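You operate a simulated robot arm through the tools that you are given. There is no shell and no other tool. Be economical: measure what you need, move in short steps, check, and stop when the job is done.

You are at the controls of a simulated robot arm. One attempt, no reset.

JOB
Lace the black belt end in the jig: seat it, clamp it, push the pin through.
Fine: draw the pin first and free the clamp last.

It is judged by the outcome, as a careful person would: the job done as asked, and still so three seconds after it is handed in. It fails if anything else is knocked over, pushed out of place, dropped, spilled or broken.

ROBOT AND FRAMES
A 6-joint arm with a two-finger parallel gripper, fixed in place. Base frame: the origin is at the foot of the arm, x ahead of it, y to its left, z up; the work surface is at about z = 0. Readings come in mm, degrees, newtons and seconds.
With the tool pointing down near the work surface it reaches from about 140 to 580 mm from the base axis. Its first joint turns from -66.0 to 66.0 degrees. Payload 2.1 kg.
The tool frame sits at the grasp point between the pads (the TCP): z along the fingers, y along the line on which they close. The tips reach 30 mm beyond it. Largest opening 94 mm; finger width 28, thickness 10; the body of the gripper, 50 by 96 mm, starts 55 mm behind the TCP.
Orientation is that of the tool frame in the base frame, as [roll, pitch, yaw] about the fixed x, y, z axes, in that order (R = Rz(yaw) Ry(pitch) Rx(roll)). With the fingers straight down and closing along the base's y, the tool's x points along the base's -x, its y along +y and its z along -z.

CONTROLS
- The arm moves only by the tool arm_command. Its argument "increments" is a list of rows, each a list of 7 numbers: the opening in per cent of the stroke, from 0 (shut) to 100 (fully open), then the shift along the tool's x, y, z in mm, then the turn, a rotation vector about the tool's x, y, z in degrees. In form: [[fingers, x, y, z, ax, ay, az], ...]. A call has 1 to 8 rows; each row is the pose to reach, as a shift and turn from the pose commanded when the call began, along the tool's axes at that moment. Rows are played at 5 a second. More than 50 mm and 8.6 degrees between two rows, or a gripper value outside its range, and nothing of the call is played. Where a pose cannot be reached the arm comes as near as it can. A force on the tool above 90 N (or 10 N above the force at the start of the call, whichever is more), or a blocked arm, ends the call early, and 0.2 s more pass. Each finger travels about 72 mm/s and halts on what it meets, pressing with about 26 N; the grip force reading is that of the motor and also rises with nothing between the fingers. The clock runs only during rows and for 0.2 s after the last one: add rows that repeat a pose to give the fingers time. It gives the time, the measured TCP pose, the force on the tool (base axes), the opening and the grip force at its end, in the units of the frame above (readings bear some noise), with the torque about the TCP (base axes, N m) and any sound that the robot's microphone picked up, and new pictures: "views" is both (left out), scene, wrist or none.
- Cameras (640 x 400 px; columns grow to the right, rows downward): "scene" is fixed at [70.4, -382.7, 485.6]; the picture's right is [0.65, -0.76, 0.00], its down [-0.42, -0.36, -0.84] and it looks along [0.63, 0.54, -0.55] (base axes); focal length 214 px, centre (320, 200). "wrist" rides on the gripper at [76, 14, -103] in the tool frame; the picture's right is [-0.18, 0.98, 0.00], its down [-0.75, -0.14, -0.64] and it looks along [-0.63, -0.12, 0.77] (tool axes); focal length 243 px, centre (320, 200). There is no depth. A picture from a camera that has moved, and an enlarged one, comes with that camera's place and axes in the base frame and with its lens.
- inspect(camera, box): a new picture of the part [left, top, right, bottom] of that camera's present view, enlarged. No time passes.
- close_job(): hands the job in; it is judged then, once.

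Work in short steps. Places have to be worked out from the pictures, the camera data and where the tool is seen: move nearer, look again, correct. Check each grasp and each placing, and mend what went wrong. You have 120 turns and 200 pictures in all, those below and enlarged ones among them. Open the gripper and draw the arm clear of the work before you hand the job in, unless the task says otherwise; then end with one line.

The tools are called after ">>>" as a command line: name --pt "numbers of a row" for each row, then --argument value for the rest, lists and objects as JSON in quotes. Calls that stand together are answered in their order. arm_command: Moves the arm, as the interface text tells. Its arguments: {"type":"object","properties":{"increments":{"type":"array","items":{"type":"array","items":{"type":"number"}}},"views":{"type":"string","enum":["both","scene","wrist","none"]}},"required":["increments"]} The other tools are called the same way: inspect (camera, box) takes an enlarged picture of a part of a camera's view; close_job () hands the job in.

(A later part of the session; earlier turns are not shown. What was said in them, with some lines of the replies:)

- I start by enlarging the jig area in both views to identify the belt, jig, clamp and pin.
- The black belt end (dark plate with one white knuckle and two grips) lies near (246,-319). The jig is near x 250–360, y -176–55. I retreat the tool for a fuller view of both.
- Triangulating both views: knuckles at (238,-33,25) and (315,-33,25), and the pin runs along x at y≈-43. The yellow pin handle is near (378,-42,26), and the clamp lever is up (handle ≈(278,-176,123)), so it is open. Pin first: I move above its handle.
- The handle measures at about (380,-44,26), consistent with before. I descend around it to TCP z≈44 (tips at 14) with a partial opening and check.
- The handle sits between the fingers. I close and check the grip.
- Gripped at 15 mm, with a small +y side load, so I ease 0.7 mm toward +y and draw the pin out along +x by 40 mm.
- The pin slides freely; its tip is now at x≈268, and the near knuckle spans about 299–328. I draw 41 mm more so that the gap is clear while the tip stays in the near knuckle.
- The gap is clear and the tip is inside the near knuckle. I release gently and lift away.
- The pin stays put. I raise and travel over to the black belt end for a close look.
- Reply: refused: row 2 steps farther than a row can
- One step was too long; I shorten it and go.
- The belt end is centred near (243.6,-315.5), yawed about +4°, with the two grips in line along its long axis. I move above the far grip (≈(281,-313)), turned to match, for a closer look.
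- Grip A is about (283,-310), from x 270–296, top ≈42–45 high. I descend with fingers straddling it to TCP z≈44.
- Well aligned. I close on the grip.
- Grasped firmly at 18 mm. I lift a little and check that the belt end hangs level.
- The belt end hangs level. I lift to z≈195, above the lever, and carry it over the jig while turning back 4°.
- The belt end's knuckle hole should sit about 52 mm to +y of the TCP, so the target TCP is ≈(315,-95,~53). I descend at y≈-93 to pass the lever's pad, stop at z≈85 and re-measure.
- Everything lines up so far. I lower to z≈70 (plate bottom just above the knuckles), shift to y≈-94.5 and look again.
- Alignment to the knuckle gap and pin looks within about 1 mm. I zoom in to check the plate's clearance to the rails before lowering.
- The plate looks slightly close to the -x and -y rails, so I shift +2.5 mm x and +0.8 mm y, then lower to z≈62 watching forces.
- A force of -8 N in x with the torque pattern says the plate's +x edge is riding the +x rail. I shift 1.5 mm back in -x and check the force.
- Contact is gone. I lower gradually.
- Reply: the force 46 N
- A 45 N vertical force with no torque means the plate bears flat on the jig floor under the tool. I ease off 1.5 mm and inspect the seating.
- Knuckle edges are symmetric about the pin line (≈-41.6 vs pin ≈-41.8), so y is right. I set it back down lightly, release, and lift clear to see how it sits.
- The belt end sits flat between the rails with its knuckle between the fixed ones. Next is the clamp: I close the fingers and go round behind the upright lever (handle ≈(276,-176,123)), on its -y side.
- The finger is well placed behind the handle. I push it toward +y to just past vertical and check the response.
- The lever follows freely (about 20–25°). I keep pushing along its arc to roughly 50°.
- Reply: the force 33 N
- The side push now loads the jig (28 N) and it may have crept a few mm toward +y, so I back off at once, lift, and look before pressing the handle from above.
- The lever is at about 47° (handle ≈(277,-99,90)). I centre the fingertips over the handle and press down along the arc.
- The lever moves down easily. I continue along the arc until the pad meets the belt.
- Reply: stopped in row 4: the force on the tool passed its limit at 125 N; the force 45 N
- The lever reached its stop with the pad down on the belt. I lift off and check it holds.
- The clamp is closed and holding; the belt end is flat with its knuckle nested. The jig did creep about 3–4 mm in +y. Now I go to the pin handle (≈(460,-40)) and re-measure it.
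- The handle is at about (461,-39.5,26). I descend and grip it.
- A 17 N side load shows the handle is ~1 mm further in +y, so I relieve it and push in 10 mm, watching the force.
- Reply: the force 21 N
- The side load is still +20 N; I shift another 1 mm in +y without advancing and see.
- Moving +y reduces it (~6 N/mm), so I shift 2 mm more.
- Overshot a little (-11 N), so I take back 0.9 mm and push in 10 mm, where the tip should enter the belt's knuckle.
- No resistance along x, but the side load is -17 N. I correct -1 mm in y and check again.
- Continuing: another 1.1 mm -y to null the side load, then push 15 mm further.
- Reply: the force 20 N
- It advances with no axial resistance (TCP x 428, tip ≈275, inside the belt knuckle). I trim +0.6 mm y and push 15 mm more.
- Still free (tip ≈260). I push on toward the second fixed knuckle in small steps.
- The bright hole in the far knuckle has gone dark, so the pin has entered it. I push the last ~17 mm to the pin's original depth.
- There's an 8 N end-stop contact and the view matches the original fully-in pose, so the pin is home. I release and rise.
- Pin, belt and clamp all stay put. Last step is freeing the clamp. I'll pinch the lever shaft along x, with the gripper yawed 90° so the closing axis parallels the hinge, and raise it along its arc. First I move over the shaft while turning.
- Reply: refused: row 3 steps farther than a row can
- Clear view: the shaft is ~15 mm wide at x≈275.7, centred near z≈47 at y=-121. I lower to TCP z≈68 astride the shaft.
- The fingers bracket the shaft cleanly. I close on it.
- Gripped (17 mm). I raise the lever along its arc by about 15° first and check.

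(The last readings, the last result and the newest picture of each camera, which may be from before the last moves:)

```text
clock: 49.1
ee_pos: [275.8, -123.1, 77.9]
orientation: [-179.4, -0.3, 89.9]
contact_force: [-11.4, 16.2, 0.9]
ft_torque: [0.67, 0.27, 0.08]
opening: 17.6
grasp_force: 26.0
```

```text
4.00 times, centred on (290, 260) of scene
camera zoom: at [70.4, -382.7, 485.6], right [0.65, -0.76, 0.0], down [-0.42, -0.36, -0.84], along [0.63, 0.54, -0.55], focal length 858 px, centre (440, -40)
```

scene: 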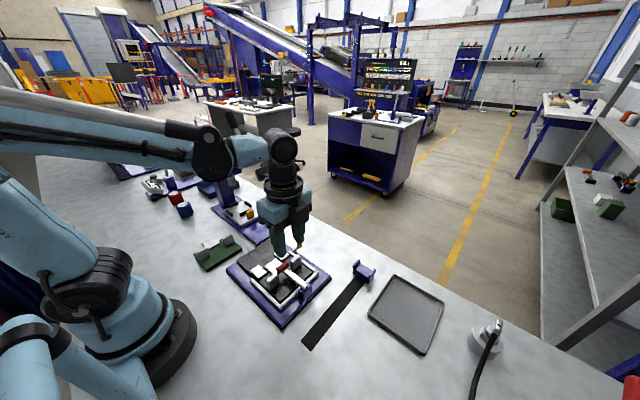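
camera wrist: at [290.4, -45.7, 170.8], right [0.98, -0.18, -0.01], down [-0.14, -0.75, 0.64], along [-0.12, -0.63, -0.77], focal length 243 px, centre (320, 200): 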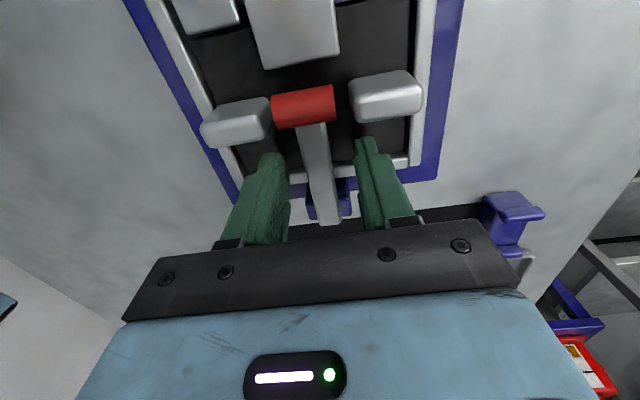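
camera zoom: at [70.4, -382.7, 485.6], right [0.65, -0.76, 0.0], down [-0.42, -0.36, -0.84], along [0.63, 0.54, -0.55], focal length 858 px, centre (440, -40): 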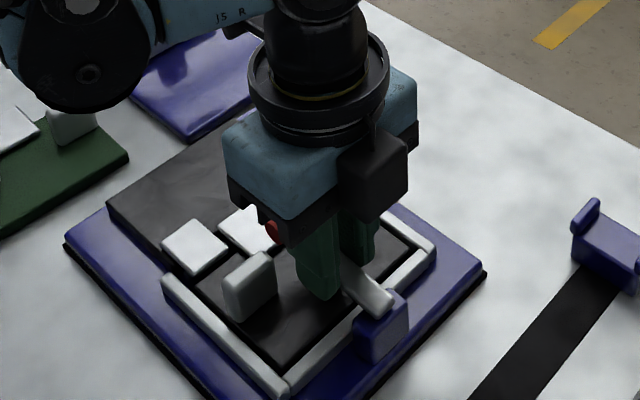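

The lever is rising with the grip; +16 N in y says I should draw back less in -y. I continue upward with a gentler -y motion and a 0.7 mm x trim.

>>> arm_command --pt "0 1.2 -0.7 -3 0 0 0" --pt "0 0.5 -0.7 -7 0 0 0" --pt "0 -1.5 -0.7 -11 0 0 0" --views "none"

>>> inspect --camera "wrist" --box '[200, 40, 440, 220]'

>>> inspect --camera "scene" --box '[230, 210, 350, 310]'

```text
clock: 49.9
ee_pos: [274.6, -126.3, 89.9]
orientation: [-179.5, -0.3, 90.1]
contact_force: [-7.0, 6.9, -0.1]
ft_torque: [0.75, 0.19, -0.57]
opening: 15.4
grasp_force: 26.2
```

```text
2.22 times, centred on (320, 130) of wrist
camera zoom: at [290.7, -50.1, 191.7], right [0.98, -0.18, -0.01], down [-0.14, -0.76, 0.64], along [-0.12, -0.63, -0.77], focal length 539 px, centre (320, 356)
```

zoom: 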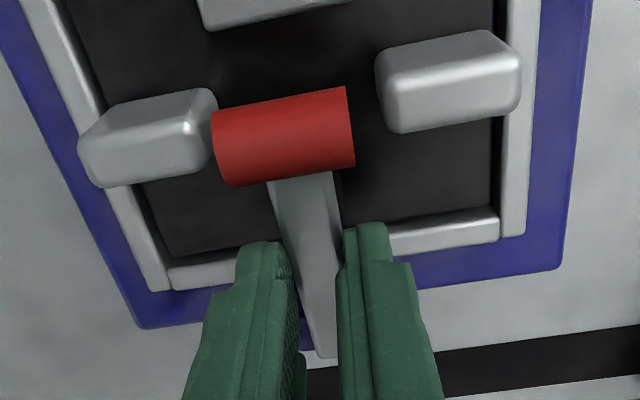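

```text
4.00 times, centred on (290, 260) of scene
camera zoom: at [70.4, -382.7, 485.6], right [0.65, -0.76, 0.0], down [-0.42, -0.36, -0.84], along [0.63, 0.54, -0.55], focal length 858 px, centre (440, -40)
```

zoom: 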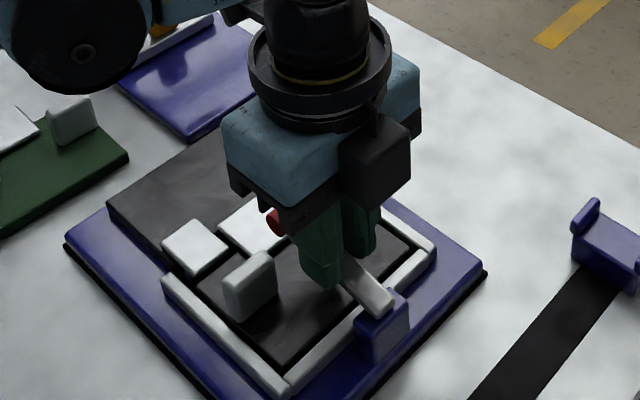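

Lever at about 35° and still gripped. I continue the arc by another ~15°.

>>> arm_command --pt "0 -1 -0.5 -4 0 0 0" --pt "0 -4 -0.5 -8 0 0 0" --pt "0 -7 -0.5 -11 0 0 0" --views "none"

>>> inspect --camera "wrist" --box '[200, 40, 440, 220]'

>>> inspect --camera "scene" --box '[230, 210, 350, 310]'

```text
clock: 50.7
ee_pos: [276.0, -132.2, 100.8]
orientation: [-179.8, -0.3, 90.2]
contact_force: [-1.1, 16.5, 0.5]
ft_torque: [0.92, 0.02, -0.13]
opening: 15.2
grasp_force: 26.5
```

```text
2.22 times, centred on (320, 130) of wrist
camera zoom: at [290.4, -56.5, 203.2], right [0.98, -0.18, -0.01], down [-0.14, -0.76, 0.64], along [-0.12, -0.63, -0.77], focal length 539 px, centre (320, 356)
```

zoom: 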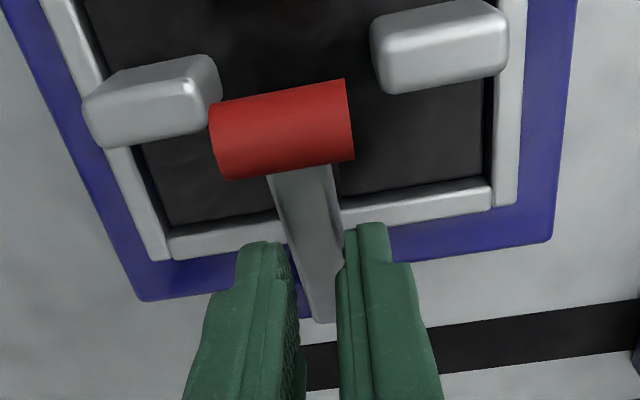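

```text
4.00 times, centred on (290, 260) of scene
camera zoom: at [70.4, -382.7, 485.6], right [0.65, -0.76, 0.0], down [-0.42, -0.36, -0.84], along [0.63, 0.54, -0.55], focal length 858 px, centre (440, -40)
```

zoom: 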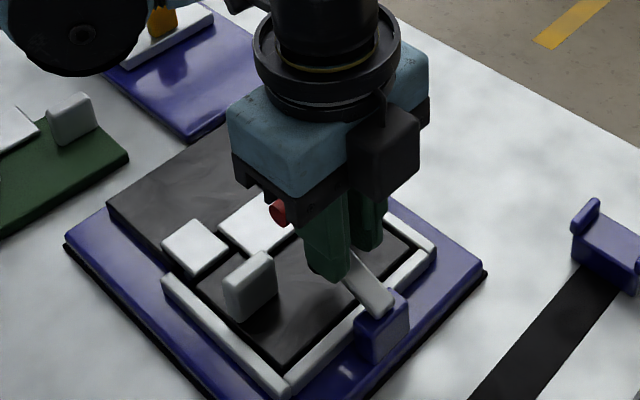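

The lever is now ~36° up, but the grip is near the fingertip ends. From here it's better to release, go over to the +y side, and push the handle back with closed fingers. I release and rise.

>>> arm_command --pt "25 1 0 0 0 0 0" --pt "45 1 0 0 0 0 0" --pt "45 1 0 -30 0 0 0" --pt "45 1 0 -70 0 0 0" --pt "20 1 0 -75 0 0 0" --pt "0 1 0 -75 0 0 0" --views "wrist"

>>> inspect --camera "wrist" --box '[200, 0, 440, 200]'

>>> inspect --camera "scene" --box '[230, 210, 350, 310]'

```text
clock: 52.1
ee_pos: [273.6, -131.7, 175.3]
orientation: [-179.6, 0.0, 90.2]
contact_force: [-0.3, 0.0, -0.2]
ft_torque: [0.02, 0.01, -0.03]
opening: 0.0
grasp_force: 26.0
camera wrist: at [289.9, -56.0, 278.0], right [0.98, -0.18, -0.01], down [-0.14, -0.75, 0.64], along [-0.12, -0.63, -0.77], focal length 243 px, centre (320, 200)
```

wrist: 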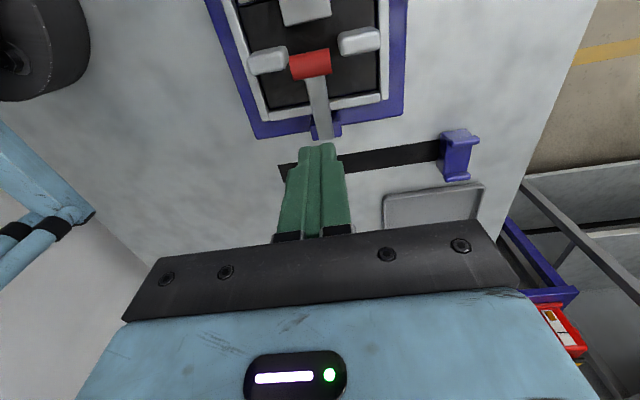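

```text
2.00 times, centred on (320, 100) of wrist
camera zoom: at [289.9, -56.0, 278.0], right [0.98, -0.18, -0.01], down [-0.14, -0.75, 0.64], along [-0.12, -0.63, -0.77], focal length 485 px, centre (320, 400)
```

zoom: 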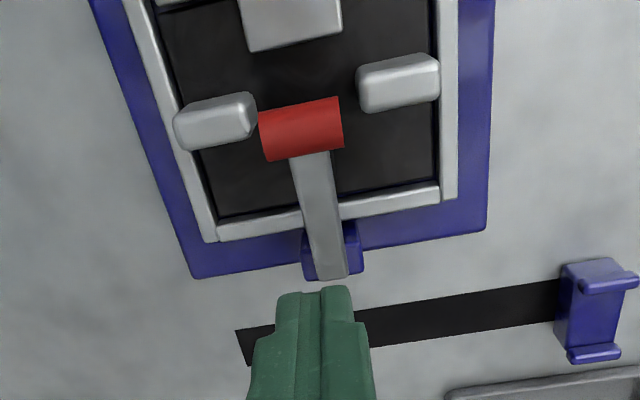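

```text
4.00 times, centred on (290, 260) of scene
camera zoom: at [70.4, -382.7, 485.6], right [0.65, -0.76, 0.0], down [-0.42, -0.36, -0.84], along [0.63, 0.54, -0.55], focal length 858 px, centre (440, -40)
```

zoom: 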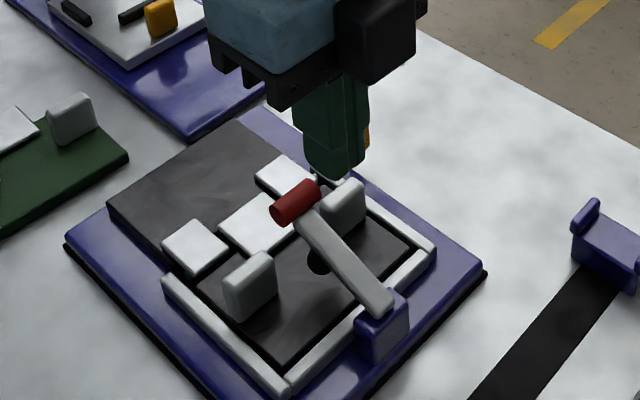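

The lever stays at ~35° with its pad off the belt (handle ≈(277,-90,83)). I go to its +y side and lower the closed fingers.

>>> arm_command --pt "0 40 2.5 0 0 0 0" --pt "0 78 2.5 0 0 0 0" --pt "0 78 2.5 40 0 0 0" --pt "0 78 2.5 72 0 0 0" --pt "0 78 2.5 72 0 0 0" --views "wrist"

>>> inspect --camera "scene" --box '[230, 210, 350, 310]'

```text
clock: 53.3
ee_pos: [277.5, -54.8, 103.2]
orientation: [-179.6, -0.1, 90.0]
contact_force: [-0.5, 0.0, -0.9]
ft_torque: [-0.02, 0.02, 0.01]
opening: 0.0
grasp_force: 25.6
camera wrist: at [292.4, 22.0, 205.1], right [0.98, -0.18, -0.01], down [-0.14, -0.75, 0.64], along [-0.12, -0.63, -0.77], focal length 243 px, centre (320, 200)
```

wrist: 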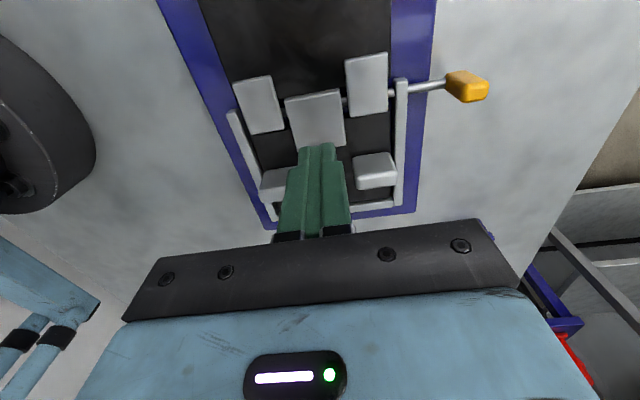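

```text
4.00 times, centred on (290, 260) of scene
camera zoom: at [70.4, -382.7, 485.6], right [0.65, -0.76, 0.0], down [-0.42, -0.36, -0.84], along [0.63, 0.54, -0.55], focal length 858 px, centre (440, -40)
```

zoom: 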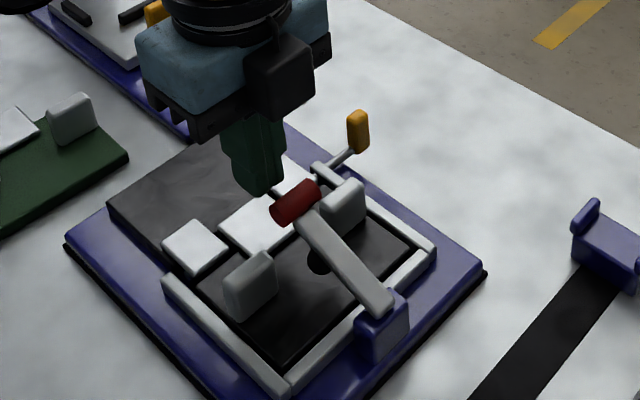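

In position on the handle's +y side. I push it back along the arc in steps.

>>> arm_command --pt "0 -10 0 0 0 0 0" --pt "0 -16 0 -4 0 0 0" --pt "0 -22 0 -11 0 0 0" --pt "0 -29 0 -18 0 0 0" --views "none"

>>> inspect --camera "scene" --box '[230, 210, 350, 310]'

```text
clock: 54.3
ee_pos: [277.3, -82.9, 122.1]
orientation: [-179.6, 0.1, 90.0]
contact_force: [-0.7, 1.2, 0.3]
ft_torque: [0.03, 0.01, 0.01]
opening: 0.0
grasp_force: 25.9
```

```text
4.00 times, centred on (290, 260) of scene
camera zoom: at [70.4, -382.7, 485.6], right [0.65, -0.76, 0.0], down [-0.42, -0.36, -0.84], along [0.63, 0.54, -0.55], focal length 858 px, centre (440, -40)
```

zoom: 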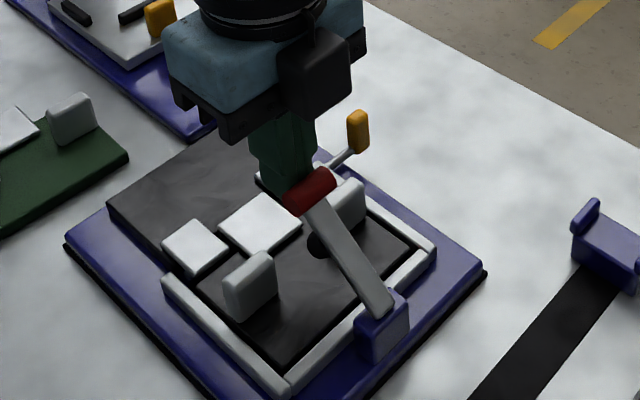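

The lever swings back freely. I continue toward upright.

>>> arm_command --pt "0 -9 0 -6 0 0 0" --pt "0 -18 0 -11 0 0 0" --pt "0 -29 0 -15 0 0 0" --pt "0 -40 0 -18 0 0 0" --pt "0 -50 0 -18 0 0 0" --views "none"

>>> inspect --camera "scene" --box '[230, 210, 350, 310]'

```text
clock: 55.5
ee_pos: [277.3, -133.6, 139.5]
orientation: [-179.6, 0.0, 90.1]
contact_force: [-0.1, 0.4, -0.2]
ft_torque: [0.0, 0.04, 0.01]
opening: 0.2
grasp_force: 26.0
```

```text
4.00 times, centred on (290, 260) of scene
camera zoom: at [70.4, -382.7, 485.6], right [0.65, -0.76, 0.0], down [-0.42, -0.36, -0.84], along [0.63, 0.54, -0.55], focal length 858 px, centre (440, -40)
```

zoom: 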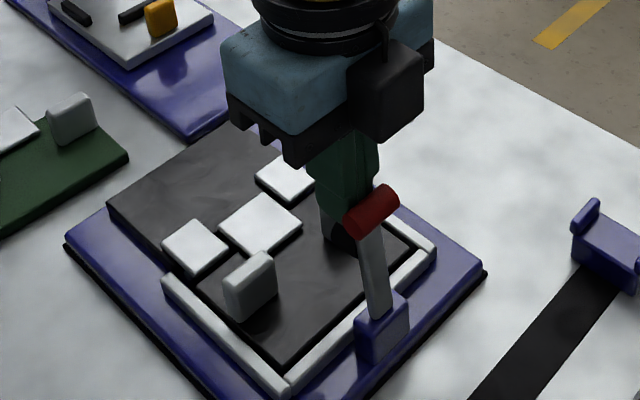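

Nearly upright. I push it the rest of the way to its original open lean.

>>> arm_command --pt "0 -6 0 -3 0 0 0" --pt "0 -11 0 -3 0 0 0" --pt "0 -16 0 -3 0 0 0" --pt "0 -16 0 -3 0 0 0" --views "none"

>>> inspect --camera "scene" --box '[230, 210, 350, 310]'

```text
clock: 56.5
ee_pos: [278.2, -149.6, 142.1]
orientation: [-179.6, -0.1, 90.2]
contact_force: [1.6, 5.1, 2.0]
ft_torque: [0.12, -0.07, 0.03]
opening: 0.1
grasp_force: 26.1
```

```text
4.00 times, centred on (290, 260) of scene
camera zoom: at [70.4, -382.7, 485.6], right [0.65, -0.76, 0.0], down [-0.42, -0.36, -0.84], along [0.63, 0.54, -0.55], focal length 858 px, centre (440, -40)
```

zoom: 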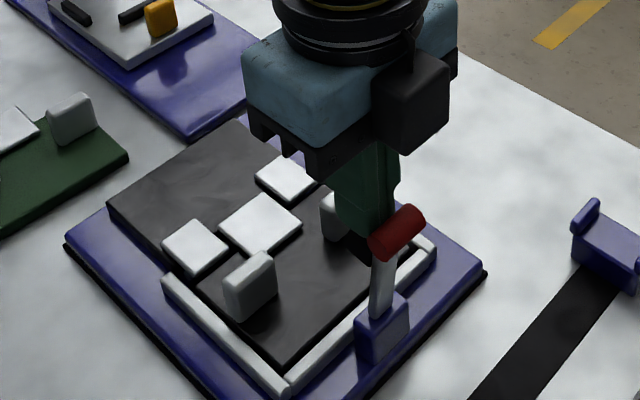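

The lever is back at its original open lean with light stop contact. I back off, rise clear, and check everything.

>>> arm_command --pt "0 12 0 0 0 0 0" --pt "0 20 0 -40 0 0 0" --pt "0 20 0 -85 0 0 0" --pt "0 50 0 -120 0 0 0" --pt "0 50 0 -120 0 0 0" --views "both"

>>> inspect --camera "scene" --box '[230, 220, 330, 310]'

>>> inspect --camera "wrist" --box '[200, 0, 440, 200]'

```text
clock: 57.7
ee_pos: [278.0, -101.2, 264.0]
orientation: [-179.6, -0.1, 90.0]
contact_force: [-0.5, -0.2, -0.9]
ft_torque: [0.01, 0.0, -0.01]
opening: 0.0
grasp_force: 26.0
camera wrist: at [293.7, -23.9, 366.0], right [0.98, -0.18, -0.01], down [-0.14, -0.75, 0.64], along [-0.12, -0.63, -0.77], focal length 243 px, centre (320, 200)
```

scene: 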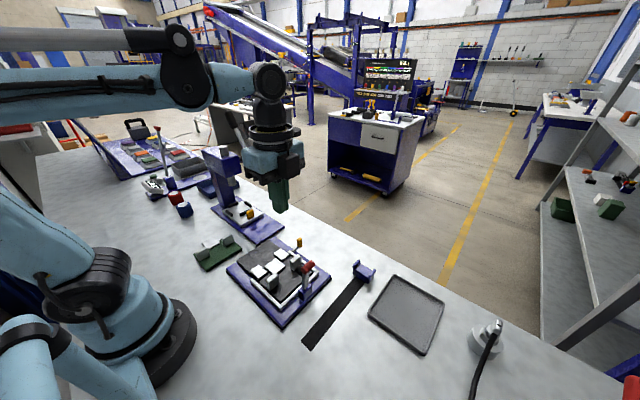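
wrist: 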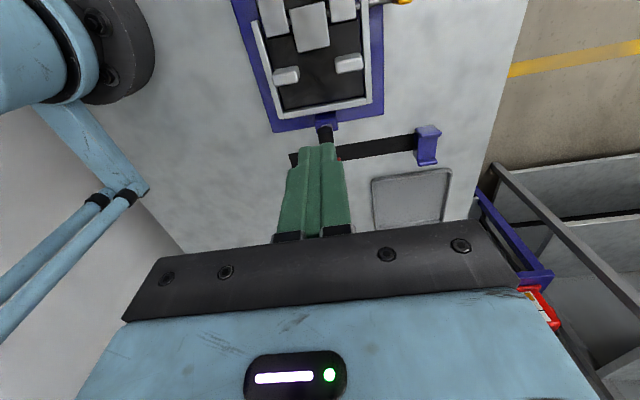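

```text
4.44 times, centred on (280, 265) of scene
camera zoom: at [70.4, -382.7, 485.6], right [0.65, -0.76, 0.0], down [-0.42, -0.36, -0.84], along [0.63, 0.54, -0.55], focal length 953 px, centre (498, -89)
```

zoom: 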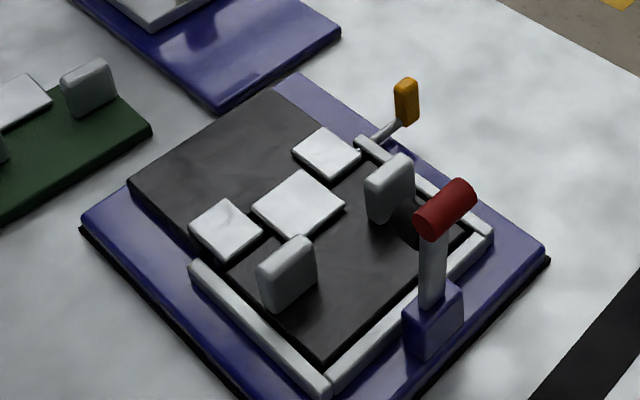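

```text
2.00 times, centred on (320, 100) of wrist
camera zoom: at [293.7, -23.9, 366.0], right [0.98, -0.18, -0.01], down [-0.14, -0.75, 0.64], along [-0.12, -0.63, -0.77], focal length 485 px, centre (320, 400)
```

zoom: 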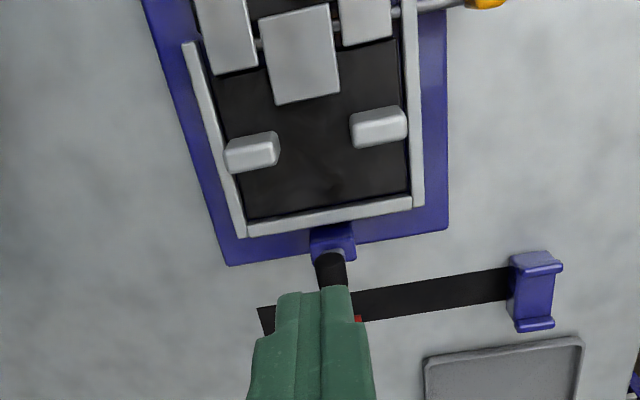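

Everything holds. I open the gripper and move clear toward +y for a closer look at the pin between the knuckles.

>>> arm_command --pt "20 40 0 0 0 0 0" --pt "50 80 0 20 0 0 0" --pt "60 100 0 40 0 0 0" --pt "60 100 0 40 0 0 0" --views "none"

>>> inspect --camera "wrist" --box '[220, 30, 420, 170]'

```text
clock: 58.7
ee_pos: [277.9, -0.2, 222.7]
orientation: [-179.6, 0.0, 90.1]
contact_force: [0.9, 0.7, 0.8]
ft_torque: [0.0, -0.03, -0.02]
opening: 56.4
grasp_force: 0.3
```

```text
2.86 times, centred on (320, 100) of wrist
camera zoom: at [293.6, 76.4, 325.1], right [0.98, -0.18, -0.01], down [-0.14, -0.75, 0.64], along [-0.12, -0.63, -0.77], focal length 693 px, centre (320, 486)
```

zoom: 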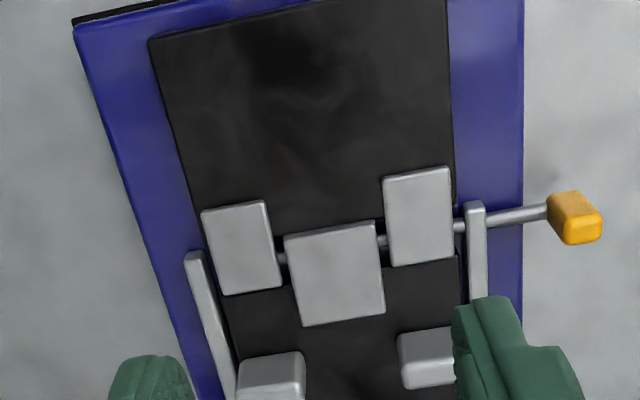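

The pin shows on both sides of the belt's knuckle and runs into both fixed knuckles. The belt end is seated, the clamp is open, and the arm is clear with the gripper open, so I hand in.

>>> close_job

```text
The job is handed in.
```

The black belt end is laced: I drew the pin, seated and clamped the belt end, pushed the pin home through all three knuckles, and freed the clamp last; while closing the clamp I pushed the jig about 4 mm sideways (+y) and left it there.
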